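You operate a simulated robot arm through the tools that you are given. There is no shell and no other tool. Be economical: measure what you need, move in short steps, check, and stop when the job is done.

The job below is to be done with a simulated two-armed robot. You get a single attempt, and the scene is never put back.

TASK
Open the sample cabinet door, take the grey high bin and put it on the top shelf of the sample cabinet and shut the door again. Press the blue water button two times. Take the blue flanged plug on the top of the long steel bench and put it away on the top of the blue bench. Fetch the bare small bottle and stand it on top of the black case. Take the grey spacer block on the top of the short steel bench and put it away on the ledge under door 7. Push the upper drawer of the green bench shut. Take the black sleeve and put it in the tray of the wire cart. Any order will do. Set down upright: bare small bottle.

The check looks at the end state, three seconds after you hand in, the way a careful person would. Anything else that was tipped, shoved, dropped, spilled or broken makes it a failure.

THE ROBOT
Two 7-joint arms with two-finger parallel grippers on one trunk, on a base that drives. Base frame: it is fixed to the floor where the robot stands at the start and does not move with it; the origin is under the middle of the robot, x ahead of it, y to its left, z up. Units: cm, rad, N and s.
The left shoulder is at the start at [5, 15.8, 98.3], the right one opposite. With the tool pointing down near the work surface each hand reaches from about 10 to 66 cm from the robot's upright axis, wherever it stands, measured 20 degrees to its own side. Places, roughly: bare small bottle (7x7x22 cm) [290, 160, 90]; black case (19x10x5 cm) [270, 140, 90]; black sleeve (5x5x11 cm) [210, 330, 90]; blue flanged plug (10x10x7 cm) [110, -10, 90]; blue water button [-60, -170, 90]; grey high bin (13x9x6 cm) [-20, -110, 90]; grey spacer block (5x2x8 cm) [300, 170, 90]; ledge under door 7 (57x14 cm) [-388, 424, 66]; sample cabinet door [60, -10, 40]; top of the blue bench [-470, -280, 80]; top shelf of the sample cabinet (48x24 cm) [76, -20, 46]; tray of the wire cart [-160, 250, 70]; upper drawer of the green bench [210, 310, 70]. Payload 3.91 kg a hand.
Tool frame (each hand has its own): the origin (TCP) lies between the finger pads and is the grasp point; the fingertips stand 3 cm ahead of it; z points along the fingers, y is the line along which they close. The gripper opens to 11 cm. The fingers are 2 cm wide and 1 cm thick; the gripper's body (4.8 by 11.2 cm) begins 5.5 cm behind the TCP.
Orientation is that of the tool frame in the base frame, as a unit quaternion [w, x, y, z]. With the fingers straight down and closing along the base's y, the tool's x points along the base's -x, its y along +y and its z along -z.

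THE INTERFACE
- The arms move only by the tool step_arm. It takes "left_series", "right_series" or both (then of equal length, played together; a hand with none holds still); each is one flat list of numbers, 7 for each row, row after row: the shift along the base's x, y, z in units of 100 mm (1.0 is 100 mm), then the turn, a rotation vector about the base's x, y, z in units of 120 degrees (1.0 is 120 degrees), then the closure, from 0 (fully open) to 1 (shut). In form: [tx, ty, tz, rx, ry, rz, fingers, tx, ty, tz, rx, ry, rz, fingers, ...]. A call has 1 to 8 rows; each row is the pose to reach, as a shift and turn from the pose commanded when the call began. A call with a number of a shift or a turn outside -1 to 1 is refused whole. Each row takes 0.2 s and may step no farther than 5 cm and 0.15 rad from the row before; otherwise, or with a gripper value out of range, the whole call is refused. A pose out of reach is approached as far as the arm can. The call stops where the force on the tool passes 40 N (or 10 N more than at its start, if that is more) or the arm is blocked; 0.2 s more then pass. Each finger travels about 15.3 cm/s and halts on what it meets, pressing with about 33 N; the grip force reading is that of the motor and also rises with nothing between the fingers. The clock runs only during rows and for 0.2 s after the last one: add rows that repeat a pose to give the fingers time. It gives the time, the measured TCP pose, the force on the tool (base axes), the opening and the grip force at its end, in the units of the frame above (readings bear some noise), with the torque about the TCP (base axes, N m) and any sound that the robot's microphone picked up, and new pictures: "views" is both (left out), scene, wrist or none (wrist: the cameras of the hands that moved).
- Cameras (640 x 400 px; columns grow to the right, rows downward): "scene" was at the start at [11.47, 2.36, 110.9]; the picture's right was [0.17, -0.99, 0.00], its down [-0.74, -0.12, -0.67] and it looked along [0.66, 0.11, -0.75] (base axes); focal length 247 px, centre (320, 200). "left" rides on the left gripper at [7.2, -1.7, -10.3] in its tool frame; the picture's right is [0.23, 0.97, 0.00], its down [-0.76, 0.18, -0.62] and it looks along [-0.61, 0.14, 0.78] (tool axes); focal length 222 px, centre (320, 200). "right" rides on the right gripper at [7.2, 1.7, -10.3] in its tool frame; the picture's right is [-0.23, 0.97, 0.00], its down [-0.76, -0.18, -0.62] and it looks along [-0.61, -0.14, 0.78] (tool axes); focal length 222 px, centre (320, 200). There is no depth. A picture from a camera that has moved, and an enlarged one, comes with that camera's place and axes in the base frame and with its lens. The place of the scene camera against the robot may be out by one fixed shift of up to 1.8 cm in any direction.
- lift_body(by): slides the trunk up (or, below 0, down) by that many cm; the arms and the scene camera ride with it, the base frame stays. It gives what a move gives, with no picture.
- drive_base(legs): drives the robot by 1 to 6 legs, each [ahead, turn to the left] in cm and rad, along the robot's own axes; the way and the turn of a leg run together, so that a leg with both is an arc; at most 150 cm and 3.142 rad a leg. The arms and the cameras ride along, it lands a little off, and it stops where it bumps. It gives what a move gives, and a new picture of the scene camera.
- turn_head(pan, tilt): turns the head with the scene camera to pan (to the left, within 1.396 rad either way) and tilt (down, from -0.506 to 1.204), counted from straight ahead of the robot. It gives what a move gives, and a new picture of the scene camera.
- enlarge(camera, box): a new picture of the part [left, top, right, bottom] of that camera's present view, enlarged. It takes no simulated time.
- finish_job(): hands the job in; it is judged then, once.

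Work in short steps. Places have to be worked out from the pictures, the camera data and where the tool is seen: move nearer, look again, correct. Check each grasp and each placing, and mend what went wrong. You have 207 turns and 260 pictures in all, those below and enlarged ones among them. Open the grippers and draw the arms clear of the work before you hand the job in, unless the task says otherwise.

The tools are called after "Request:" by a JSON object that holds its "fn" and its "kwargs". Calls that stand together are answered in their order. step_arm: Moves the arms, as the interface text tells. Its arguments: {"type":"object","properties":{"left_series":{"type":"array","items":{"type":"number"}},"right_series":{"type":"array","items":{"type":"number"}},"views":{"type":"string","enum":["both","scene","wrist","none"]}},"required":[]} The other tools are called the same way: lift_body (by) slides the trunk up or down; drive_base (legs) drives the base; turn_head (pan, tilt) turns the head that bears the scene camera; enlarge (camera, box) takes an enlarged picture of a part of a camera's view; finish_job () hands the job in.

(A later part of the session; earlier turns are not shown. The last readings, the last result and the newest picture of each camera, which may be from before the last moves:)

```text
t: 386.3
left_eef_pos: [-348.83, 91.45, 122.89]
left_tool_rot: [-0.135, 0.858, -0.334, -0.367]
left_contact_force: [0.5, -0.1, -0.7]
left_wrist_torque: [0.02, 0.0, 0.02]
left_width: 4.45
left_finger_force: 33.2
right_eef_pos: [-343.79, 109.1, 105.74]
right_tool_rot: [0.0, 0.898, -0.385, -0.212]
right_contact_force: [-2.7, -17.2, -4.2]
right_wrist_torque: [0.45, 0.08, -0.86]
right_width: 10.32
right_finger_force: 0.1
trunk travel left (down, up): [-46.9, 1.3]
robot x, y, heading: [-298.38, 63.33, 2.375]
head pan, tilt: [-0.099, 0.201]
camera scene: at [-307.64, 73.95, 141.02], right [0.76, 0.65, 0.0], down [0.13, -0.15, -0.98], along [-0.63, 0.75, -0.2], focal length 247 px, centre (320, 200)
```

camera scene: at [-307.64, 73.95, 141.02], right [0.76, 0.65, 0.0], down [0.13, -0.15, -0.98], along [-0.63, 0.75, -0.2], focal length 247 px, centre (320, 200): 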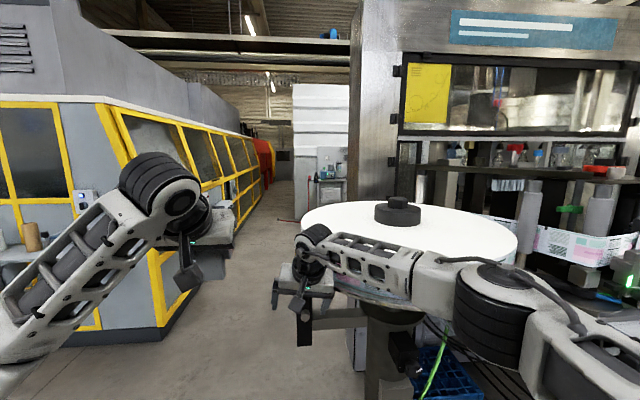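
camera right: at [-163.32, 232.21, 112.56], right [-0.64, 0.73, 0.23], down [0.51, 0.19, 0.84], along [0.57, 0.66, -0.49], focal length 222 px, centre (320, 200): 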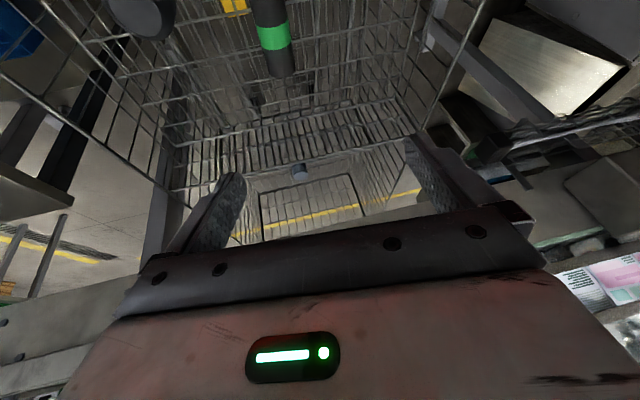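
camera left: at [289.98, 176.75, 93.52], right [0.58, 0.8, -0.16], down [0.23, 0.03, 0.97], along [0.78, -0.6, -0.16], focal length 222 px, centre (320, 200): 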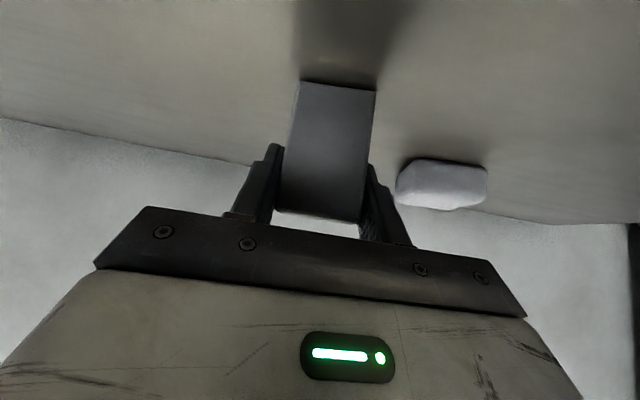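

The right hand brushed the label disc; back off. The ledge must be on the machine's far (west) end, so I take the corridor south of the disc in measured legs.

Request:
{"fn": "drive_base", "kwargs": {"legs": [[-14, 0], [0, 0.767], [126, 0], [0, -1.109]]}}

```text
t: 398.5
left_eef_pos: [-454.74, 95.62, 123.04]
left_tool_rot: [-0.193, 0.79, -0.472, -0.34]
left_contact_force: [-0.7, -0.3, -1.3]
left_wrist_torque: [-0.03, 0.02, 0.03]
left_width: 4.43
left_finger_force: 33.0
right_eef_pos: [-444.38, 110.76, 105.68]
right_tool_rot: [-0.034, 0.821, -0.531, -0.209]
right_contact_force: [1.2, -0.4, -0.4]
right_wrist_torque: [0.01, -0.01, 0.01]
right_width: 11.01
right_finger_force: 0.2
trunk travel left (down, up): [-46.9, 1.3]
robot x, y, heading: [-416.86, 52.72, 2.04]
head pan, tilt: [-0.099, 0.201]
camera scene: at [-422.06, 65.68, 141.01], right [0.93, 0.36, 0.0], down [0.07, -0.19, -0.98], along [-0.36, 0.91, -0.2], focal length 247 px, centre (320, 200)
```

scene: 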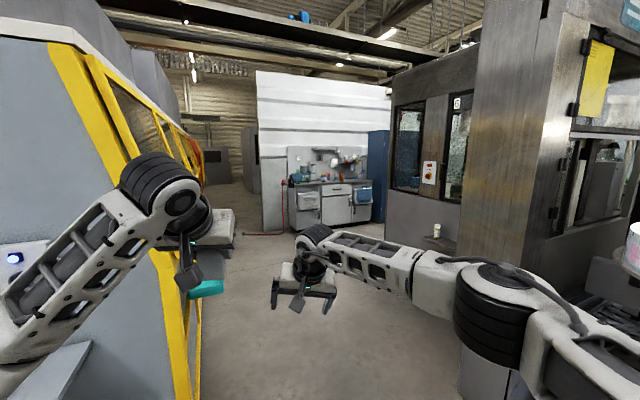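

Doors numbered 6 etc. and a ledge with a cup are visible on the machine's end. Zoom in.

Request:
{"fn": "enlarge", "kwargs": {"camera": "scene", "box": [370, 70, 500, 270]}}

```text
2.00 times, centred on (435, 170) of scene
camera zoom: at [-422.06, 65.68, 141.01], right [0.93, 0.36, 0.0], down [0.07, -0.19, -0.98], along [-0.36, 0.91, -0.2], focal length 495 px, centre (90, 260)
```

zoom: 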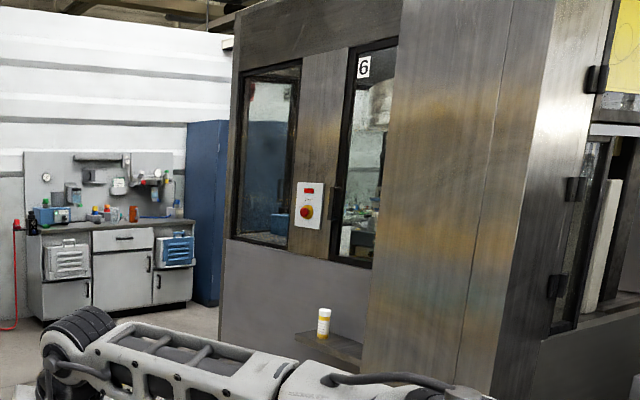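

This south face carries door 6; door 7 must be round the corner on the west end (matching the given place). Drive along the corridor past the corner.

Request:
{"fn": "drive_base", "kwargs": {"legs": [[0, -0.135], [120, 0], [120, 0], [100, 0], [0, -1.12]]}}

```text
t: 418.5
left_eef_pos: [-491.04, 424.11, 122.86]
left_tool_rot: [0.358, -0.35, 0.851, 0.156]
left_contact_force: [0.8, -0.4, -1.2]
left_wrist_torque: [-0.03, 0.01, 0.0]
left_width: 4.41
left_finger_force: 33.0
right_eef_pos: [-473.66, 418.44, 105.59]
right_tool_rot: [0.152, -0.342, 0.916, 0.148]
right_contact_force: [0.1, -0.6, 0.2]
right_wrist_torque: [-0.01, -0.03, 0.06]
right_width: 11.0
right_finger_force: 0.1
trunk travel left (down, up): [-46.9, 1.3]
robot x, y, heading: [-521.97, 375.21, 0.758]
head pan, tilt: [-0.099, 0.201]
camera scene: at [-511.73, 384.6, 141.01], right [0.61, -0.79, 0.0], down [-0.16, -0.12, -0.98], along [0.77, 0.6, -0.2], focal length 247 px, centre (320, 200)
```

scene: 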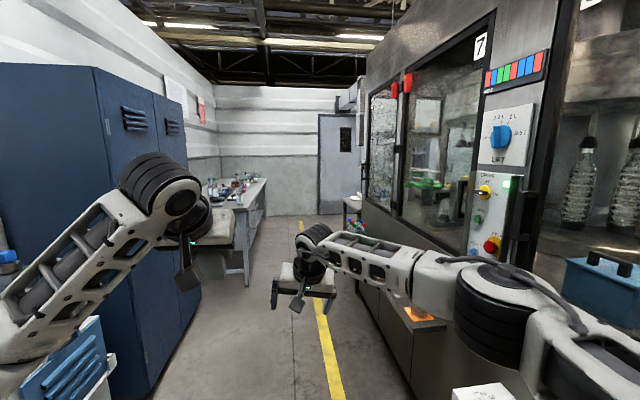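

Door 7 and its ledge are right there. Drive on to stand in front of it, keeping clear of the blue cabinet, and face it.

Request:
{"fn": "drive_base", "kwargs": {"legs": [[0, 0.17], [122, 0], [0, -1.714]]}}

Request:
{"fn": "turn_head", "kwargs": {"pan": 0.0, "tilt": 0.65}}

```text
t: 429.4
left_eef_pos: [-399.26, 441.97, 122.92]
left_tool_rot: [0.365, 0.341, 0.855, -0.136]
left_contact_force: [-0.9, 0.4, -0.6]
left_wrist_torque: [-0.02, 0.0, -0.02]
left_width: 4.43
left_finger_force: 33.2
right_eef_pos: [-404.3, 424.55, 105.73]
right_tool_rot: [0.21, 0.394, 0.895, -0.001]
right_contact_force: [-0.6, 0.5, -0.5]
right_wrist_torque: [0.0, 0.02, 0.0]
right_width: 11.03
right_finger_force: 0.0
trunk travel left (down, up): [-46.9, 1.3]
robot x, y, heading: [-449.11, 471.13, -0.781]
head pan, tilt: [-0.099, 0.201]
camera scene: at [-440.62, 462.32, 141.01], right [-0.77, -0.64, 0.0], down [-0.13, 0.15, -0.98], along [0.62, -0.76, -0.2], focal length 247 px, centre (320, 200)
```

scene: 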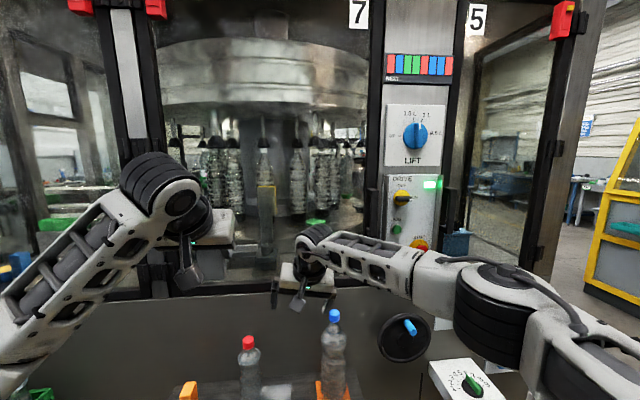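

```text
t: 430.3
left_eef_pos: [-399.18, 441.94, 122.9]
left_tool_rot: [0.366, 0.341, 0.855, -0.136]
left_contact_force: [0.3, 0.7, 0.2]
left_wrist_torque: [-0.02, -0.02, -0.04]
left_width: 4.43
left_finger_force: 32.7
right_eef_pos: [-404.29, 424.54, 105.69]
right_tool_rot: [0.211, 0.394, 0.895, -0.002]
right_contact_force: [0.4, -0.5, 0.0]
right_wrist_torque: [-0.01, 0.04, -0.01]
right_width: 11.0
right_finger_force: 0.0
trunk travel left (down, up): [-46.9, 1.3]
robot x, y, heading: [-449.11, 471.53, -0.78]
head pan, tilt: [0.0, 0.649]
camera scene: at [-440.38, 463.41, 136.91], right [-0.7, -0.71, 0.0], down [-0.43, 0.43, -0.8], along [0.57, -0.56, -0.6], focal length 247 px, centre (320, 200)
```

scene: 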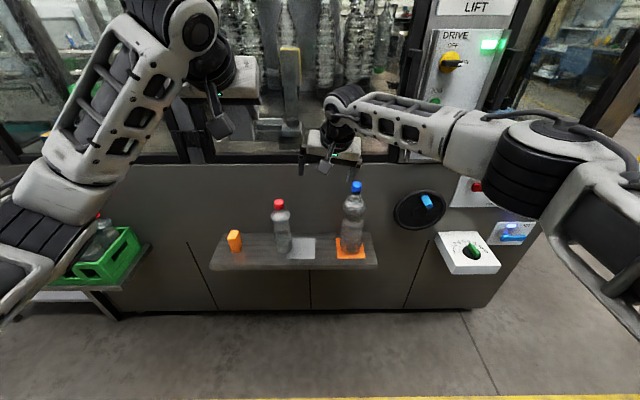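

The ledge holds an orange block, two bottles and a thin plate; a free gap of ~12 cm lies between the orange block and the red-capped bottle. Pull the right hand back, shift the left hand in front of the gap, then lower.

Request:
{"fn": "step_arm", "kwargs": {"left_series": [0.15, 0.17, 0, 0, 0, 0, 0.9, 0.3, 0.34, 0, 0, 0, 0, 0.9, 0.45, 0.5, 0, 0, 0, 0, 0.9, 0.58, 0.66, 0, 0, 0, 0, 0.9], "right_series": [-0.3, 0.2, 0, 0, 0, 0, 0, -0.55, 0.4, 0, 0, 0, 0, 0, -0.8, 0.6, 0, 0, 0, 0, 0, -1.0, 0.8, 0, 0, 0, 0, 0], "views": "none"}}

Request:
{"fn": "step_arm", "kwargs": {"right_series": [-0.25, 0.2, 0, 0, 0, 0, 0, -0.5, 0.4, 0, 0, 0, 0, 0, -0.75, 0.55, 0, 0, 0, 0, 0], "views": "none"}}

Request:
{"fn": "lift_body", "kwargs": {"by": -42}}

Request:
{"fn": "enlarge", "kwargs": {"camera": "left", "box": [0, 0, 640, 400]}}

```text
t: 431.3
left_eef_pos: [-393.42, 448.78, 123.12]
left_tool_rot: [0.366, 0.343, 0.854, -0.139]
left_contact_force: [-0.5, 0.1, -0.1]
left_wrist_torque: [-0.02, -0.01, 0.01]
left_width: 4.42
left_finger_force: 33.1
right_eef_pos: [-414.43, 432.62, 105.63]
right_tool_rot: [0.212, 0.393, 0.895, -0.001]
right_contact_force: [-0.6, 0.6, -0.5]
right_wrist_torque: [-0.01, -0.01, -0.03]
right_width: 10.99
right_finger_force: 0.1
trunk travel left (down, up): [-46.9, 1.3]
robot x, y, heading: [-449.07, 471.41, -0.778]
head pan, tilt: [0.0, 0.649]
```

```text
t: 432.1
left_eef_pos: [-393.5, 448.99, 123.18]
left_tool_rot: [0.366, 0.341, 0.855, -0.136]
left_contact_force: [0.2, 0.2, -1.7]
left_wrist_torque: [-0.03, -0.01, 0.01]
left_width: 4.42
left_finger_force: 32.9
right_eef_pos: [-421.66, 438.02, 105.69]
right_tool_rot: [0.212, 0.393, 0.895, -0.002]
right_contact_force: [-0.1, -0.5, -0.5]
right_wrist_torque: [0.01, 0.04, -0.01]
right_width: 11.01
right_finger_force: 0.1
trunk travel left (down, up): [-46.9, 1.3]
robot x, y, heading: [-449.34, 471.17, -0.783]
head pan, tilt: [0.0, 0.649]
```

```text
refused: -42 is not a number from -40 to 40
```

```text
1.00 times, centred on (320, 200) of left (not enlarged: the box is as wide or as high as the picture)
camera zoom: at [-403.79, 456.06, 125.15], right [0.55, 0.82, -0.15], down [0.17, 0.06, 0.98], along [0.82, -0.57, -0.1], focal length 222 px, centre (320, 200)
```

zoom: 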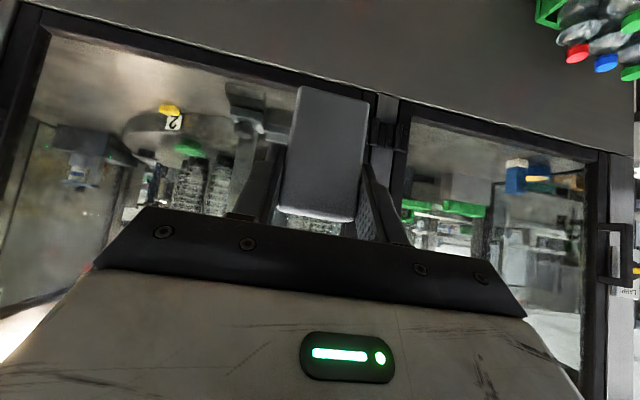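

Lower in one step of 38 cm and look through the left wrist camera.

Request:
{"fn": "lift_body", "kwargs": {"by": -38}}

Request:
{"fn": "enlarge", "kwargs": {"camera": "left", "box": [0, 0, 640, 400]}}

```text
t: 435.7
left_eef_pos: [-393.42, 448.81, 85.18]
left_tool_rot: [0.366, 0.341, 0.855, -0.137]
left_contact_force: [0.0, -0.9, -1.1]
left_wrist_torque: [0.0, 0.01, 0.02]
left_width: 4.42
left_finger_force: 33.4
right_eef_pos: [-421.76, 437.97, 67.67]
right_tool_rot: [0.212, 0.394, 0.894, -0.001]
right_contact_force: [-0.3, 0.4, 0.2]
right_wrist_torque: [-0.01, 0.04, -0.01]
right_width: 11.02
right_finger_force: 0.2
trunk travel left (down, up): [-8.9, 39.3]
robot x, y, heading: [-449.44, 471.39, -0.784]
head pan, tilt: [0.0, 0.649]
```

```text
1.00 times, centred on (320, 200) of left (not enlarged: the box is as wide or as high as the picture)
camera zoom: at [-403.76, 456.05, 87.14], right [0.55, 0.82, -0.15], down [0.17, 0.06, 0.98], along [0.82, -0.57, -0.1], focal length 222 px, centre (320, 200)
```

zoom: 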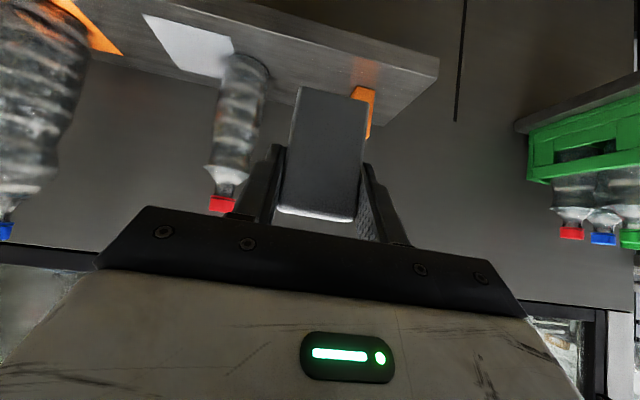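

Gap centre is at l≈38.5–39.5. Correct the hand's yaw and move forward over the ledge.

Request:
{"fn": "step_arm", "kwargs": {"left_series": [0, 0, 0, 0, 0, -0.04, 0.9, 0, 0, 0, 0, 0, -0.081, 0.9, 0.25, -0.24, 0, 0, 0, -0.081, 0.9, 0.5, -0.48, 0, 0, 0, -0.081, 0.9, 0.75, -0.72, 0, 0, 0, -0.081, 0.9, 0.96, -0.92, 0, 0, 0, -0.081, 0.9], "views": "none"}}

Request:
{"fn": "step_arm", "kwargs": {"left_series": [0.24, -0.24, 0, 0, 0, 0, 0.9, 0.46, -0.46, 0, 0, 0, 0, 0.9, 0.46, -0.46, -0.3, 0, 0, 0, 0.9, 0.46, -0.46, -0.6, 0, 0, 0, 0.9], "views": "both"}}

```text
t: 437.1
left_eef_pos: [-383.94, 439.59, 85.15]
left_tool_rot: [0.353, 0.413, 0.823, -0.168]
left_contact_force: [0.0, 0.4, -0.4]
left_wrist_torque: [-0.01, -0.03, -0.01]
left_width: 4.42
left_finger_force: 32.8
right_eef_pos: [-421.78, 438.1, 67.65]
right_tool_rot: [0.212, 0.394, 0.894, -0.002]
right_contact_force: [0.0, 0.6, -0.2]
right_wrist_torque: [0.01, -0.01, 0.02]
right_width: 10.99
right_finger_force: 0.0
trunk travel left (down, up): [-8.9, 39.3]
robot x, y, heading: [-449.22, 471.41, -0.78]
head pan, tilt: [0.0, 0.649]
```

```text
t: 438.1
left_eef_pos: [-379.22, 434.92, 79.1]
left_tool_rot: [0.354, 0.413, 0.822, -0.168]
left_contact_force: [-0.4, 0.0, -0.5]
left_wrist_torque: [0.01, 0.0, 0.05]
left_width: 4.43
left_finger_force: 32.9
right_eef_pos: [-421.64, 438.05, 67.5]
right_tool_rot: [0.212, 0.393, 0.895, -0.002]
right_contact_force: [0.3, 0.4, -0.8]
right_wrist_torque: [0.02, 0.05, 0.02]
right_width: 11.02
right_finger_force: 0.0
trunk travel left (down, up): [-8.9, 39.3]
robot x, y, heading: [-449.32, 471.31, -0.778]
head pan, tilt: [0.0, 0.649]
camera scene: at [-440.38, 463.41, 98.91], right [-0.7, -0.71, 0.0], down [-0.43, 0.43, -0.8], along [0.57, -0.56, -0.6], focal length 247 px, centre (320, 200)
camera left: at [-388.21, 443.88, 81.19], right [0.68, 0.71, -0.15], down [0.18, 0.03, 0.98], along [0.71, -0.7, -0.1], focal length 222 px, centre (320, 200)
```

scene: 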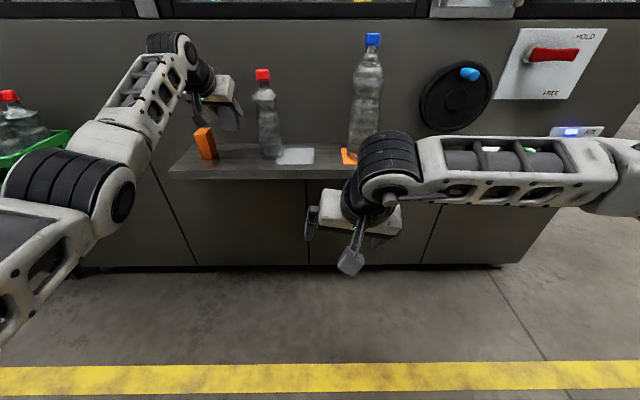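
left: 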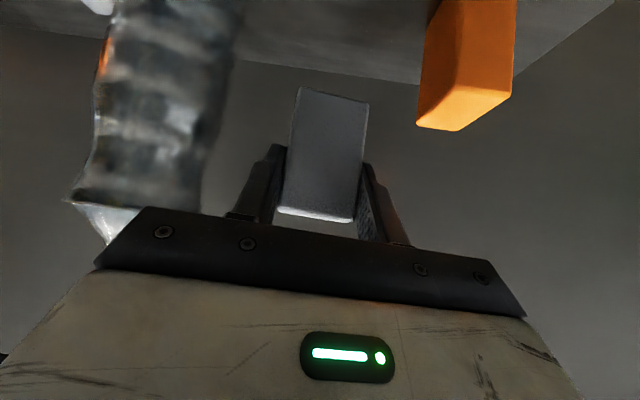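

Nicely between the bottle and the orange block. Lower to the ledge.

Request:
{"fn": "step_arm", "kwargs": {"left_series": [0, 0, -0.25, 0, 0, 0, 0.9, 0, 0, -0.5, 0, 0, 0, 0.9, 0, 0, -0.65, 0, 0, 0, 0.9, 0, 0, -0.72, 0, 0, 0, 0.9, 0, 0, -0.78, 0, 0, 0, 0.9], "views": "none"}}

```text
t: 439.3
left_eef_pos: [-379.28, 435.03, 72.04]
left_tool_rot: [0.357, 0.412, 0.821, -0.17]
left_contact_force: [-0.9, 1.5, 12.0]
left_wrist_torque: [-0.01, 0.22, -0.02]
left_width: 4.44
left_finger_force: 32.7
right_eef_pos: [-421.75, 438.07, 67.77]
right_tool_rot: [0.212, 0.393, 0.895, -0.001]
right_contact_force: [0.3, 0.6, -0.6]
right_wrist_torque: [0.0, 0.0, 0.02]
right_width: 10.99
right_finger_force: 0.1
trunk travel left (down, up): [-8.9, 39.3]
robot x, y, heading: [-448.93, 471.31, -0.785]
head pan, tilt: [0.0, 0.649]
```

Contact at 12 N: it stands on the ledge. Open just enough and withdraw straight back.

Request:
{"fn": "step_arm", "kwargs": {"left_series": [0, 0, 0.02, 0, 0, 0, 0.5, 0, 0, 0.02, 0, 0, 0, 0.32, 0, 0, 0.02, 0, 0, 0, 0.32, -0.1, 0.1, 0.02, 0, 0, 0, 0.32, -0.3, 0.3, 0.04, 0, 0, 0, 0.32, -0.55, 0.55, 0.06, 0, 0, 0, 0.32, -0.85, 0.85, 0.1, 0, 0, 0, 0.32], "views": "wrist"}}

```text
t: 440.9
left_eef_pos: [-387.71, 443.79, 72.4]
left_tool_rot: [0.353, 0.412, 0.823, -0.167]
left_contact_force: [0.1, 0.3, -0.5]
left_wrist_torque: [0.0, -0.02, 0.0]
left_width: 7.48
left_finger_force: 0.1
right_eef_pos: [-421.78, 438.03, 67.66]
right_tool_rot: [0.211, 0.394, 0.895, -0.001]
right_contact_force: [0.4, 0.3, 0.1]
right_wrist_torque: [0.0, 0.0, -0.02]
right_width: 11.0
right_finger_force: 0.0
trunk travel left (down, up): [-8.9, 39.3]
robot x, y, heading: [-448.9, 471.52, -0.78]
head pan, tilt: [0.0, 0.649]
camera left: at [-396.66, 452.57, 74.38], right [0.68, 0.72, -0.15], down [0.18, 0.03, 0.98], along [0.71, -0.7, -0.11], focal length 222 px, centre (320, 200)
```

left: 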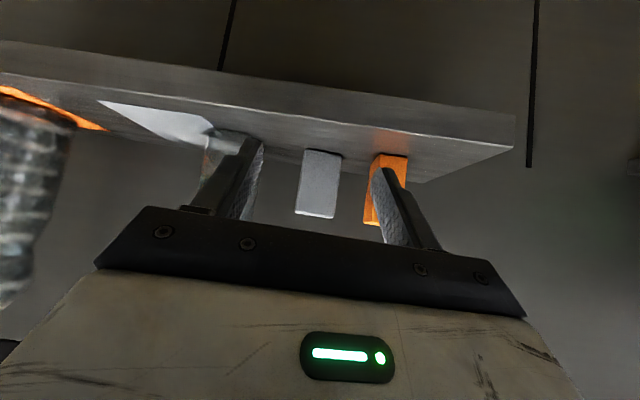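

The block stands on the ledge. Retract the left hand further and raise the trunk before turning away.

Request:
{"fn": "step_arm", "kwargs": {"left_series": [-0.25, 0.25, 0.05, 0, 0, 0, 0, -0.5, 0.5, 0.1, 0, 0, 0, 0, -0.75, 0.75, 0.15, 0, 0, 0, 0, -1.0, 1.0, 0.2, 0, 0, 0, 0], "views": "none"}}

Request:
{"fn": "lift_body", "kwargs": {"by": 38}}

Request:
{"fn": "drive_base", "kwargs": {"legs": [[0, -1.43], [122, 0]]}}

```text
t: 441.9
left_eef_pos: [-397.79, 453.64, 74.53]
left_tool_rot: [0.352, 0.413, 0.823, -0.168]
left_contact_force: [-0.1, 0.3, 0.6]
left_wrist_torque: [-0.01, 0.0, 0.01]
left_width: 11.02
left_finger_force: 0.1
right_eef_pos: [-421.55, 438.03, 67.59]
right_tool_rot: [0.211, 0.394, 0.894, -0.002]
right_contact_force: [0.2, 0.0, -0.4]
right_wrist_torque: [0.01, -0.01, 0.02]
right_width: 11.02
right_finger_force: 0.0
trunk travel left (down, up): [-8.9, 39.3]
robot x, y, heading: [-449.27, 471.12, -0.777]
head pan, tilt: [0.0, 0.649]
```

```text
t: 445.6
left_eef_pos: [-397.71, 453.64, 112.57]
left_tool_rot: [0.353, 0.413, 0.823, -0.168]
left_contact_force: [0.3, -0.8, 0.3]
left_wrist_torque: [-0.01, 0.01, 0.01]
left_width: 10.99
left_finger_force: 0.1
right_eef_pos: [-421.59, 438.06, 105.62]
right_tool_rot: [0.212, 0.394, 0.895, -0.002]
right_contact_force: [-0.5, 0.5, 0.5]
right_wrist_torque: [0.0, -0.01, 0.02]
right_width: 10.99
right_finger_force: 0.1
trunk travel left (down, up): [-46.9, 1.3]
robot x, y, heading: [-449.05, 471.24, -0.784]
head pan, tilt: [0.0, 0.649]
```

```text
t: 455.2
left_eef_pos: [-530.11, 322.52, 112.52]
left_tool_rot: [0.159, 0.849, 0.355, -0.357]
left_contact_force: [0.7, -0.2, -0.1]
left_wrist_torque: [-0.02, 0.02, -0.01]
left_width: 11.02
left_finger_force: 0.0
right_eef_pos: [-549.26, 343.78, 105.66]
right_tool_rot: [0.16, 0.881, 0.423, -0.139]
right_contact_force: [-0.6, -0.1, 0.3]
right_wrist_torque: [-0.01, -0.02, 0.04]
right_width: 11.01
right_finger_force: 0.1
trunk travel left (down, up): [-46.9, 1.3]
robot x, y, heading: [-520.74, 375.84, -2.194]
head pan, tilt: [0.0, 0.649]
camera scene: at [-528.2, 366.75, 136.9], right [-0.81, 0.59, 0.0], down [0.36, 0.49, -0.8], along [-0.47, -0.64, -0.6], focal length 247 px, centre (320, 200)
```

scene: 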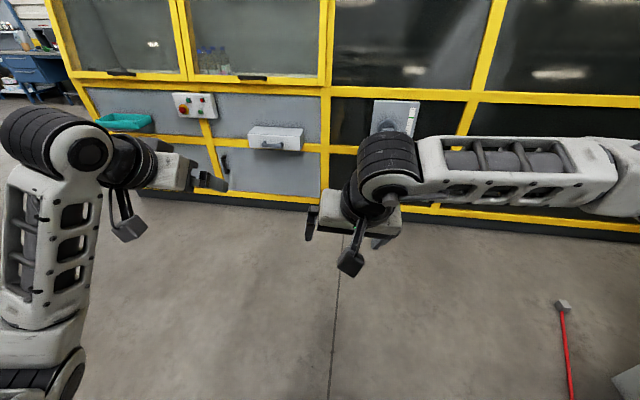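

Return along the same corridor and out to the open floor.

Request:
{"fn": "drive_base", "kwargs": {"legs": [[0, 0.935], [120, 0], [120, 0], [99, 0], [0, 1.25], [126, 0]]}}

```text
t: 483.1
left_eef_pos: [-241.68, 76.52, 112.59]
left_tool_rot: [0.391, 0.075, 0.917, -0.023]
left_contact_force: [0.2, 0.4, 0.7]
left_wrist_torque: [0.02, 0.02, 0.03]
left_width: 10.99
left_finger_force: 0.0
right_eef_pos: [-248.31, 48.89, 105.55]
right_tool_rot: [0.197, 0.03, 0.977, 0.077]
right_contact_force: [-0.2, -0.2, -0.3]
right_wrist_torque: [-0.01, 0.0, -0.01]
right_width: 11.03
right_finger_force: 0.1
trunk travel left (down, up): [-46.9, 1.3]
robot x, y, heading: [-290.98, 53.76, -0.016]
head pan, tilt: [0.0, 0.649]
camera scene: at [-278.6, 54.66, 136.9], right [-0.02, -1.0, 0.0], down [-0.6, 0.01, -0.8], along [0.8, -0.01, -0.6], focal length 247 px, centre (320, 200)
```

scene: 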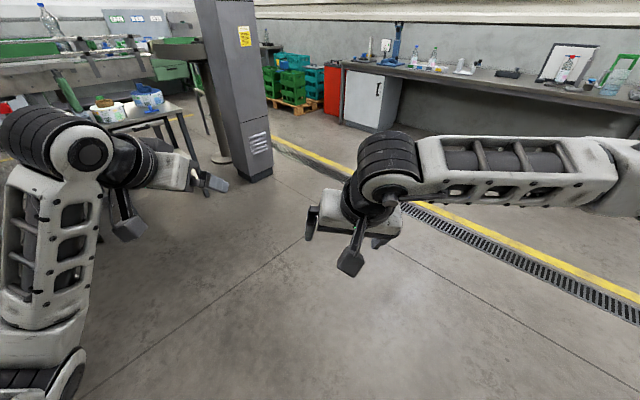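

Clear. Drive to the left end of the long bench for the blue plug, passing wide of the pillar.

Request:
{"fn": "drive_base", "kwargs": {"legs": [[0, -0.088], [116, 0], [116, 0], [0, 0.357], [96, 0], [0, -1.038]]}}

Request:
{"fn": "enlarge", "kwargs": {"camera": "scene", "box": [160, 0, 480, 200]}}

```text
t: 503.2
left_eef_pos: [82.3, 38.23, 112.52]
left_tool_rot: [0.353, 0.411, 0.824, -0.167]
left_contact_force: [-0.2, -0.4, 0.5]
left_wrist_torque: [0.02, 0.0, 0.02]
left_width: 11.01
left_finger_force: 0.0
right_eef_pos: [58.46, 22.55, 105.64]
right_tool_rot: [0.212, 0.391, 0.896, -0.002]
right_contact_force: [-0.4, -0.4, 0.6]
right_wrist_torque: [0.01, -0.01, 0.0]
right_width: 10.97
right_finger_force: 0.0
trunk travel left (down, up): [-46.9, 1.3]
robot x, y, heading: [30.67, 55.68, -0.772]
head pan, tilt: [0.0, 0.649]
camera scene: at [39.6, 47.78, 136.9], right [-0.7, -0.71, 0.0], down [-0.43, 0.42, -0.8], along [0.57, -0.56, -0.6], focal length 247 px, centre (320, 200)
```

scene: 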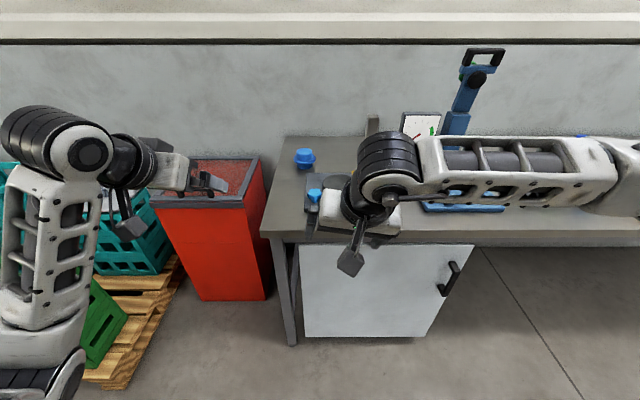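

```text
2.00 times, centred on (320, 100) of scene
camera zoom: at [39.6, 47.78, 136.9], right [-0.7, -0.71, 0.0], down [-0.43, 0.42, -0.8], along [0.57, -0.56, -0.6], focal length 495 px, centre (320, 400)
```

zoom: 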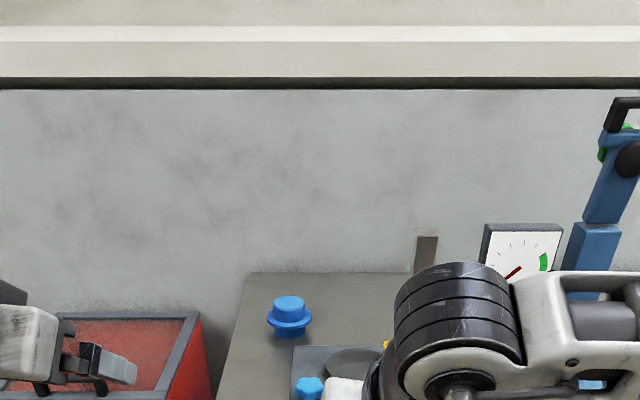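

The blue flanged plug stands at f≈84, l≈68 beside the plate. Move the right hand away and the left hand in line, then drive up.

Request:
{"fn": "step_arm", "kwargs": {"left_series": [-0.22, -0.22, 0, 0, 0, 0, 0, -0.44, -0.44, 0, 0, 0, 0, 0, -0.66, -0.66, 0, 0, 0, 0, 0, -0.85, -0.85, 0, 0, 0, 0, 0], "right_series": [-0.3, -0.1, 0, 0, 0, 0, 0, -0.6, -0.2, 0, 0, 0, 0, 0, -0.85, -0.35, 0, 0, 0, 0, 0, -1.0, -0.65, 0, 0, 0, 0, 0], "views": "none"}}

Request:
{"fn": "step_arm", "kwargs": {"right_series": [-0.25, -0.25, 0, 0, 0, 0, 0, -0.5, -0.5, 0, 0, 0, 0, 0, -0.75, -0.75, 0, 0, 0, 0, 0], "left_series": [-0.15, -0.15, 0, 0, 0, 0, 0, -0.3, -0.3, 0, 0, 0, 0, 0, -0.3, -0.3, 0, 0, 0, 0, 0], "views": "none"}}

Request:
{"fn": "drive_base", "kwargs": {"legs": [[30, -0.013]]}}

Request:
{"fn": "enlarge", "kwargs": {"camera": "left", "box": [0, 0, 640, 400]}}

```text
t: 504.2
left_eef_pos: [73.61, 29.62, 112.27]
left_tool_rot: [0.353, 0.41, 0.824, -0.165]
left_contact_force: [0.0, 0.5, 0.1]
left_wrist_torque: [-0.01, 0.02, 0.0]
left_width: 10.99
left_finger_force: 0.1
right_eef_pos: [48.23, 16.0, 105.6]
right_tool_rot: [0.212, 0.39, 0.896, 0.001]
right_contact_force: [0.2, -0.1, -0.2]
right_wrist_torque: [0.03, 0.01, 0.02]
right_width: 10.99
right_finger_force: 0.0
trunk travel left (down, up): [-46.9, 1.3]
robot x, y, heading: [31.18, 55.7, -0.779]
head pan, tilt: [0.0, 0.649]
```

```text
t: 505.0
left_eef_pos: [70.88, 26.62, 112.63]
left_tool_rot: [0.354, 0.411, 0.824, -0.167]
left_contact_force: [0.3, 0.5, -0.4]
left_wrist_torque: [-0.01, 0.01, 0.02]
left_width: 11.02
left_finger_force: 0.1
right_eef_pos: [40.9, 8.52, 105.51]
right_tool_rot: [0.211, 0.389, 0.897, 0.0]
right_contact_force: [0.2, 0.3, -0.6]
right_wrist_torque: [-0.03, -0.04, 0.02]
right_width: 10.99
right_finger_force: 0.0
trunk travel left (down, up): [-46.9, 1.3]
robot x, y, heading: [30.97, 55.85, -0.778]
head pan, tilt: [0.0, 0.649]
```

```text
t: 507.1
left_eef_pos: [91.76, 5.58, 112.52]
left_tool_rot: [0.354, 0.412, 0.823, -0.168]
left_contact_force: [-0.3, -0.2, 0.3]
left_wrist_torque: [-0.01, 0.0, 0.0]
left_width: 10.98
left_finger_force: 0.0
right_eef_pos: [61.7, -12.44, 105.48]
right_tool_rot: [0.211, 0.393, 0.895, -0.002]
right_contact_force: [-0.8, 0.0, -0.6]
right_wrist_torque: [0.01, -0.01, 0.02]
right_width: 11.0
right_finger_force: 0.1
trunk travel left (down, up): [-46.9, 1.3]
robot x, y, heading: [51.61, 34.85, -0.781]
head pan, tilt: [0.0, 0.649]
camera scene: at [60.66, 26.94, 136.89], right [-0.7, -0.71, 0.0], down [-0.43, 0.43, -0.8], along [0.57, -0.56, -0.61], focal length 247 px, centre (320, 200)
```

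scene: 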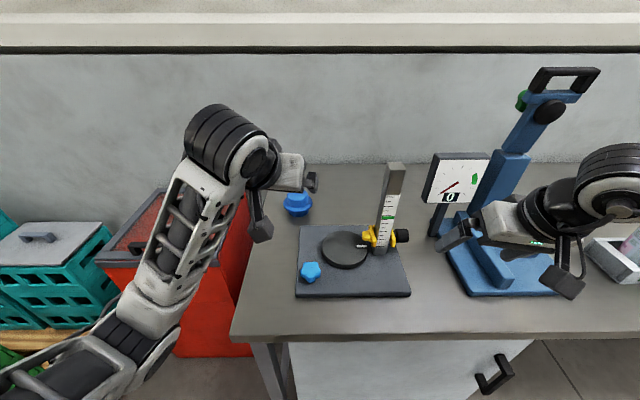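

```text
1.00 times, centred on (320, 200) of left (not enlarged: the box is as wide or as high as the picture)
camera zoom: at [82.77, 14.41, 114.48], right [0.68, 0.71, -0.15], down [0.18, 0.03, 0.98], along [0.71, -0.7, -0.1], focal length 222 px, centre (320, 200)
```

zoom: 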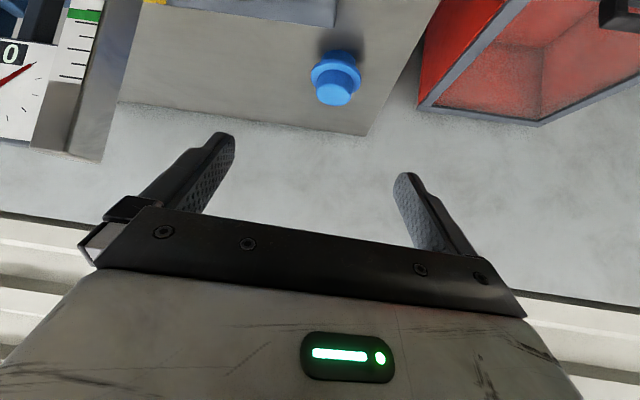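

Plug at f≈85, l≈68.9 by the wrist camera. Move above it.

Request:
{"fn": "step_arm", "kwargs": {"left_series": [0.24, -0.24, -0.15, 0, 0, 0, 0, 0.48, -0.48, -0.3, 0, 0, 0, 0, 0.72, -0.72, -0.45, 0, 0, 0, 0, 0.95, -0.95, -0.6, 0, 0, 0, 0], "views": "none"}}

Request:
{"fn": "step_arm", "kwargs": {"left_series": [0.24, -0.24, -0.15, 0, 0, 0, 0, 0.48, -0.48, -0.3, 0, 0, 0, 0, 0.7, -0.7, -0.45, 0, 0, 0, 0, 0.7, -0.7, -0.6, 0, 0, 0, 0], "views": "wrist"}}

```text
t: 508.1
left_eef_pos: [101.18, -4.05, 106.37]
left_tool_rot: [0.353, 0.413, 0.822, -0.168]
left_contact_force: [0.7, 0.2, -0.5]
left_wrist_torque: [0.02, -0.01, -0.02]
left_width: 10.99
left_finger_force: 0.1
right_eef_pos: [61.76, -12.44, 105.54]
right_tool_rot: [0.211, 0.394, 0.895, -0.002]
right_contact_force: [-0.4, 0.1, -0.7]
right_wrist_torque: [0.0, -0.02, -0.03]
right_width: 10.98
right_finger_force: 0.1
trunk travel left (down, up): [-46.9, 1.3]
robot x, y, heading: [51.91, 35.32, -0.781]
head pan, tilt: [0.0, 0.649]
```

```text
t: 509.1
left_eef_pos: [108.19, -10.89, 100.39]
left_tool_rot: [0.354, 0.413, 0.822, -0.168]
left_contact_force: [-0.2, -0.1, 0.0]
left_wrist_torque: [-0.02, -0.06, -0.01]
left_width: 11.01
left_finger_force: 0.1
right_eef_pos: [61.67, -12.36, 105.54]
right_tool_rot: [0.211, 0.394, 0.895, -0.001]
right_contact_force: [0.2, -0.4, -0.2]
right_wrist_torque: [-0.04, -0.02, 0.02]
right_width: 10.98
right_finger_force: 0.1
trunk travel left (down, up): [-46.9, 1.3]
robot x, y, heading: [51.88, 34.81, -0.786]
head pan, tilt: [0.0, 0.649]
camera left: at [99.25, -2.06, 102.39], right [0.68, 0.71, -0.15], down [0.18, 0.03, 0.98], along [0.71, -0.7, -0.1], focal length 222 px, centre (320, 200)
```

left: 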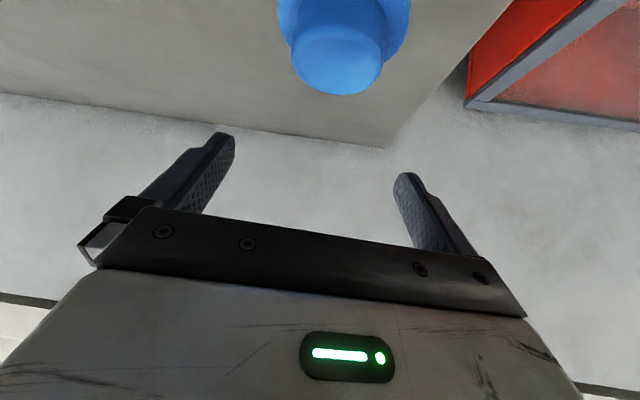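

Centred above the knob. Descend and close on it.

Request:
{"fn": "step_arm", "kwargs": {"left_series": [0, 0, -0.25, 0, 0, 0, 0, 0, 0, -0.5, 0, 0, 0, 0, 0, 0, -0.7, 0, 0, 0, 0, 0, 0, -0.83, 0, 0, 0, 0, 0, 0, -0.83, 0, 0, 0, 0.5, 0, 0, -0.83, 0, 0, 0, 0.8, 0, 0, -0.83, 0, 0, 0, 0.8], "views": "wrist"}}

```text
t: 510.7
left_eef_pos: [108.13, -10.9, 92.1]
left_tool_rot: [0.353, 0.413, 0.822, -0.168]
left_contact_force: [0.7, -0.2, 0.0]
left_wrist_torque: [-0.04, -0.01, -0.01]
left_width: 6.35
left_finger_force: 33.2
right_eef_pos: [61.71, -12.3, 105.44]
right_tool_rot: [0.212, 0.394, 0.894, -0.001]
right_contact_force: [-0.1, -0.6, 1.0]
right_wrist_torque: [0.01, 0.03, 0.0]
right_width: 11.01
right_finger_force: 0.0
trunk travel left (down, up): [-46.9, 1.3]
robot x, y, heading: [51.81, 34.89, -0.774]
head pan, tilt: [0.0, 0.649]
camera left: at [99.2, -2.0, 94.13], right [0.68, 0.71, -0.15], down [0.18, 0.03, 0.98], along [0.71, -0.7, -0.1], focal length 222 px, centre (320, 200)
```

left: 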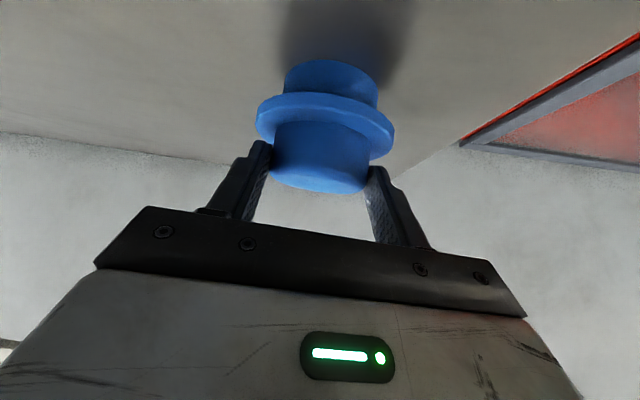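

Plug gripped by its knob. Lift, draw back, and reverse from the bench.

Request:
{"fn": "step_arm", "kwargs": {"left_series": [0, 0, 0.3, 0, 0, 0, 0.8, 0, 0, 0.6, 0, 0, 0, 0.8, 0, 0, 0.9, 0, 0, 0, 0.8, -0.25, 0.25, 1.0, 0, 0, 0, 0.8, -0.5, 0.5, 1.0, 0, 0, 0, 0.8, -0.75, 0.75, 1.0, 0, 0, 0, 0.8], "views": "none"}}

Request:
{"fn": "drive_base", "kwargs": {"legs": [[-32, 0], [0, -1.571], [115, 0], [115, 0], [0, 1.571]]}}

```text
t: 512.1
left_eef_pos: [100.79, -3.03, 102.22]
left_tool_rot: [0.353, 0.413, 0.823, -0.168]
left_contact_force: [0.3, -1.0, -0.7]
left_wrist_torque: [0.0, 0.0, -0.02]
left_width: 6.33
left_finger_force: 32.9
right_eef_pos: [61.68, -12.22, 105.6]
right_tool_rot: [0.211, 0.393, 0.895, -0.002]
right_contact_force: [0.8, -0.2, 0.3]
right_wrist_torque: [0.01, -0.04, -0.02]
right_width: 11.01
right_finger_force: 0.0
trunk travel left (down, up): [-46.9, 1.3]
robot x, y, heading: [51.7, 35.04, -0.779]
head pan, tilt: [0.0, 0.649]
```

```text
t: 532.7
left_eef_pos: [-89.58, -141.58, 102.17]
left_tool_rot: [0.348, 0.435, 0.812, -0.177]
left_contact_force: [0.2, -0.3, -0.7]
left_wrist_torque: [0.05, 0.01, 0.0]
left_width: 6.28
left_finger_force: 32.6
right_eef_pos: [-129.08, -148.72, 105.56]
right_tool_rot: [0.211, 0.418, 0.884, -0.007]
right_contact_force: [0.4, 0.4, 0.5]
right_wrist_torque: [0.0, 0.01, 0.0]
right_width: 11.03
right_finger_force: 0.1
trunk travel left (down, up): [-46.9, 1.3]
robot x, y, heading: [-136.36, -101.15, -0.829]
head pan, tilt: [0.0, 0.649]
camera scene: at [-128.15, -109.29, 136.9], right [-0.74, -0.67, 0.0], down [-0.41, 0.45, -0.8], along [0.54, -0.59, -0.6], focal length 247 px, centre (320, 200)
```

scene: 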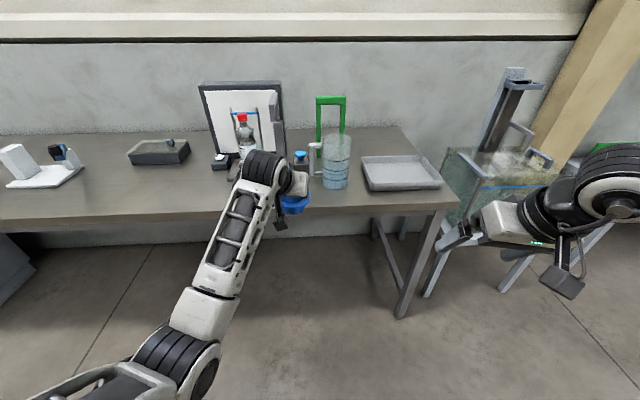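

The blue button is on the dark box at about (300,157). Zoom in.

Request:
{"fn": "enlarge", "kwargs": {"camera": "scene", "box": [190, 70, 450, 230]}}

```text
2.46 times, centred on (320, 150) of scene
camera zoom: at [-128.15, -109.29, 136.9], right [-0.74, -0.67, 0.0], down [-0.41, 0.45, -0.8], along [0.54, -0.59, -0.6], focal length 609 px, centre (320, 323)
```

zoom: 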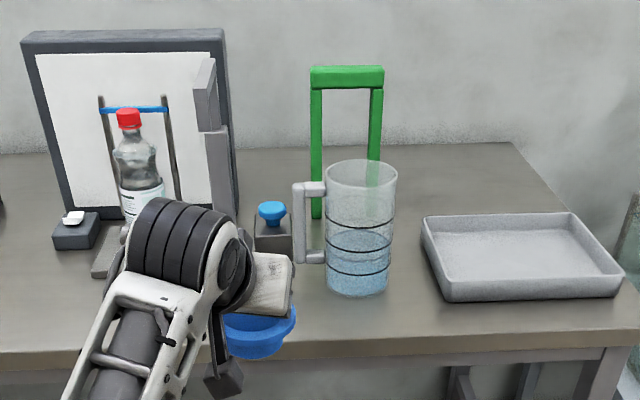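

A mushroom button on a small box beside the water jug. Retract and raise the plug hand, then reposition so the button is in front of the right hand.

Request:
{"fn": "step_arm", "kwargs": {"left_series": [-0.1, 0.25, 0.2, 0, 0, 0, 0.8, -0.2, 0.5, 0.4, 0, 0, 0, 0.8, -0.3, 0.75, 0.6, 0, 0, 0, 0.8, -0.4, 1.0, 0.8, 0, 0, 0, 0.8], "views": "none"}}

Request:
{"fn": "step_arm", "kwargs": {"left_series": [-0.1, 0.25, 0, 0, 0, 0, 0.8, -0.2, 0.5, 0, 0, 0, 0, 0.8, -0.3, 0.75, 0, 0, 0, 0, 0.8, -0.4, 1.0, 0, 0, 0, 0, 0.8], "right_series": [0, 0, 0, 0, 0, 0, 1, 0, 0, 0, 0, 0, 0, 1, 0, 0, 0, 0, 0, 0, 1, 0, 0, 0, 0, 0, 0, 1], "views": "none"}}

Request:
{"fn": "drive_base", "kwargs": {"legs": [[0, 0.519], [36, 0], [0, -0.475]]}}

Request:
{"fn": "enlarge", "kwargs": {"camera": "right", "box": [0, 0, 640, 400]}}

```text
t: 533.7
left_eef_pos: [-93.78, -131.5, 110.45]
left_tool_rot: [0.348, 0.435, 0.812, -0.177]
left_contact_force: [-0.1, -0.1, -0.6]
left_wrist_torque: [0.01, -0.01, 0.03]
left_width: 6.31
left_finger_force: 32.6
right_eef_pos: [-128.98, -148.65, 105.47]
right_tool_rot: [0.212, 0.416, 0.884, -0.007]
right_contact_force: [-0.3, 0.4, -0.1]
right_wrist_torque: [0.03, 0.0, 0.03]
right_width: 10.98
right_finger_force: 0.1
trunk travel left (down, up): [-46.9, 1.3]
robot x, y, heading: [-136.29, -100.8, -0.831]
head pan, tilt: [0.0, 0.649]
```

```text
t: 534.9
left_eef_pos: [-94.74, -120.11, 111.51]
left_tool_rot: [0.392, 0.43, 0.804, -0.124]
left_contact_force: [-1.0, -1.0, -0.3]
left_wrist_torque: [0.01, 0.04, 0.01]
left_width: 6.29
left_finger_force: 33.7
right_eef_pos: [-128.98, -148.62, 105.46]
right_tool_rot: [0.211, 0.418, 0.884, -0.007]
right_contact_force: [-0.5, -0.3, -0.5]
right_wrist_torque: [0.02, -0.03, 0.01]
right_width: 0.01
right_finger_force: 33.2
trunk travel left (down, up): [-46.9, 1.3]
robot x, y, heading: [-136.51, -101.12, -0.83]
head pan, tilt: [0.0, 0.649]
stopped in row 4 (left hand): the arm was blocked; the commanded pose is now the measured one
```

```text
t: 540.0
left_eef_pos: [-59.95, -128.52, 111.54]
left_tool_rot: [0.396, 0.406, 0.815, -0.114]
left_contact_force: [0.2, 1.3, -1.7]
left_wrist_torque: [0.0, 0.01, 0.0]
left_width: 6.29
left_finger_force: 33.2
right_eef_pos: [-92.53, -158.87, 105.45]
right_tool_rot: [0.211, 0.392, 0.896, -0.001]
right_contact_force: [-0.1, 0.8, 0.0]
right_wrist_torque: [-0.01, 0.02, 0.0]
right_width: 0.01
right_finger_force: 32.6
trunk travel left (down, up): [-46.9, 1.3]
robot x, y, heading: [-102.0, -111.86, -0.777]
head pan, tilt: [0.0, 0.649]
camera scene: at [-93.89, -119.58, 136.9], right [-0.7, -0.71, 0.0], down [-0.43, 0.42, -0.8], along [0.57, -0.56, -0.6], focal length 247 px, centre (320, 200)
```

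scene: 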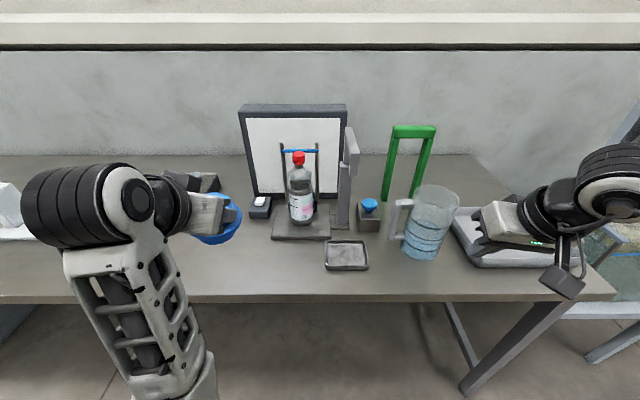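

```text
1.00 times, centred on (320, 200) of right (not enlarged: the box is as wide or as high as the picture)
camera zoom: at [-99.64, -150.96, 112.24], right [0.82, 0.52, 0.25], down [0.1, -0.55, 0.83], along [0.56, -0.65, -0.5], focal length 222 px, centre (320, 200)
```

zoom: 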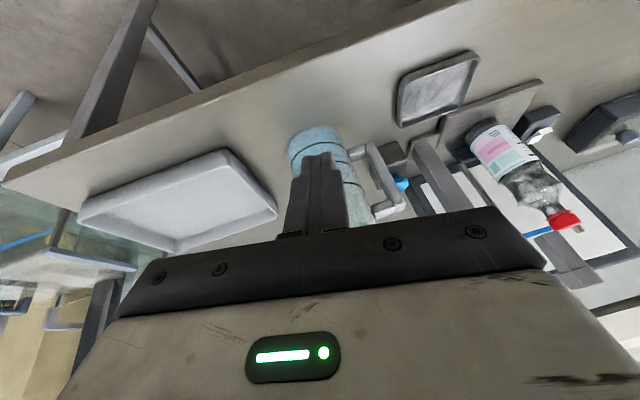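

Button at about f 72, l −165, top z≈94, between a stand arm and the jug handle. Bring the right fist, pitched, in line with it.

Request:
{"fn": "step_arm", "kwargs": {"right_series": [0.24, 0.24, 0, -0.027, -0.027, 0, 1, 0.48, 0.48, 0, -0.054, -0.054, 0, 1, 0.72, 0.72, 0, -0.081, -0.081, 0, 1, 0.95, 0.95, 0, -0.081, -0.081, 0, 1], "views": "none"}}

Request:
{"fn": "step_arm", "kwargs": {"right_series": [0.24, -0.24, 0, 0, 0, 0, 1, 0.48, -0.48, 0, 0, 0, 0, 1, 0.72, -0.72, 0, 0, 0, 0, 1, 0.92, -0.92, 0, 0, 0, 0, 1], "views": "both"}}

```text
t: 541.0
left_eef_pos: [-59.78, -128.57, 111.48]
left_tool_rot: [0.396, 0.407, 0.815, -0.115]
left_contact_force: [0.5, 0.0, -1.5]
left_wrist_torque: [0.0, 0.02, 0.02]
left_width: 6.29
left_finger_force: 32.9
right_eef_pos: [-82.96, -149.3, 105.55]
right_tool_rot: [0.319, 0.372, 0.871, -0.044]
right_contact_force: [-0.3, -0.6, -0.4]
right_wrist_torque: [0.0, -0.01, 0.01]
right_width: 0.0
right_finger_force: 33.0
trunk travel left (down, up): [-46.9, 1.3]
robot x, y, heading: [-102.51, -111.77, -0.779]
head pan, tilt: [0.0, 0.649]
```

```text
t: 542.0
left_eef_pos: [-59.77, -128.54, 111.53]
left_tool_rot: [0.395, 0.407, 0.816, -0.114]
left_contact_force: [0.0, 0.6, -1.6]
left_wrist_torque: [0.02, 0.02, 0.02]
left_width: 6.29
left_finger_force: 32.6
right_eef_pos: [-73.65, -158.61, 105.46]
right_tool_rot: [0.319, 0.37, 0.871, -0.044]
right_contact_force: [-0.2, -0.4, -0.3]
right_wrist_torque: [0.0, 0.04, 0.03]
right_width: 0.0
right_finger_force: 32.9
trunk travel left (down, up): [-46.9, 1.3]
robot x, y, heading: [-102.87, -111.76, -0.778]
head pan, tilt: [0.0, 0.649]
camera scene: at [-93.84, -119.58, 136.9], right [-0.7, -0.71, 0.0], down [-0.43, 0.42, -0.8], along [0.57, -0.56, -0.6], focal length 247 px, centre (320, 200)
camera right: at [-81.77, -149.76, 109.54], right [0.77, 0.56, 0.29], down [-0.05, -0.4, 0.91], along [0.63, -0.72, -0.29], focal length 222 px, centre (320, 200)
```

scene: 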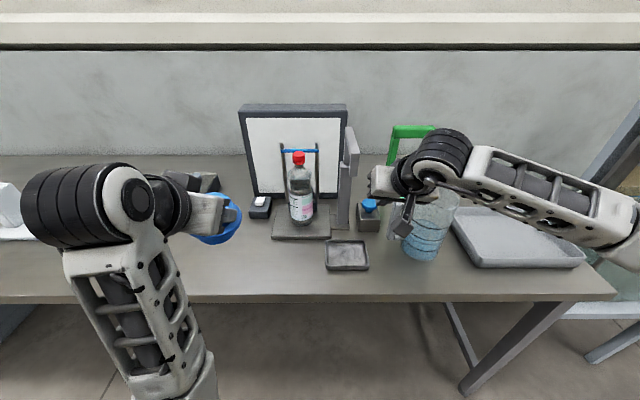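
right: 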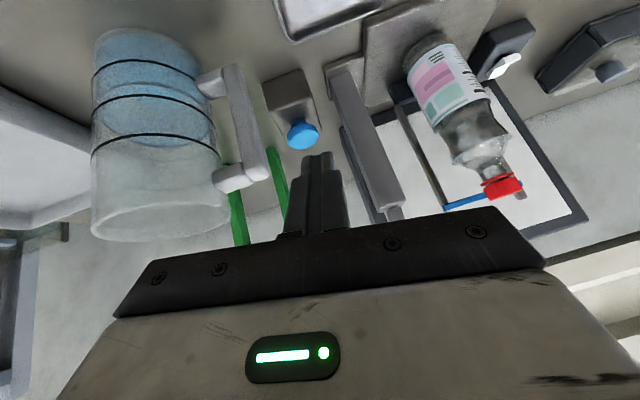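

Level the hand's roll, steepen it slightly, lower, then move forward until the fist tip is over the button.

Request:
{"fn": "step_arm", "kwargs": {"right_series": [0, 0, -0.15, -0.011, 0.049, 0, 1, 0, 0, -0.3, -0.023, 0.099, 0, 1, 0, 0, -0.49, -0.034, 0.148, 0, 1, 0.2, -0.24, -0.49, -0.034, 0.148, 0, 1, 0.4, -0.47, -0.49, -0.034, 0.148, 0, 1], "views": "wrist"}}

```text
t: 543.2
left_eef_pos: [-59.87, -128.53, 111.51]
left_tool_rot: [0.396, 0.408, 0.815, -0.115]
left_contact_force: [0.6, 0.1, -1.1]
left_wrist_torque: [0.01, 0.01, -0.04]
left_width: 6.25
left_finger_force: 32.7
right_eef_pos: [-69.9, -163.37, 100.61]
right_tool_rot: [0.193, 0.348, 0.908, -0.132]
right_contact_force: [0.1, -0.9, 0.4]
right_wrist_torque: [0.03, 0.04, -0.04]
right_width: 0.03
right_finger_force: 33.0
trunk travel left (down, up): [-46.9, 1.3]
robot x, y, heading: [-102.17, -111.54, -0.777]
head pan, tilt: [0.0, 0.649]
camera right: at [-76.27, -154.14, 106.24], right [0.82, 0.57, 0.0], down [0.24, -0.34, 0.91], along [0.52, -0.75, -0.41], focal length 222 px, centre (320, 200)
```

right: 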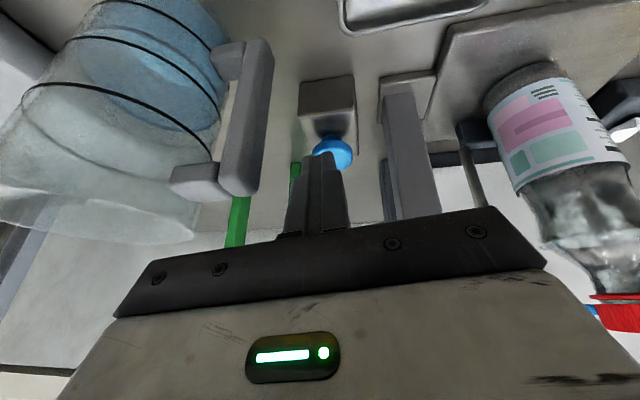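

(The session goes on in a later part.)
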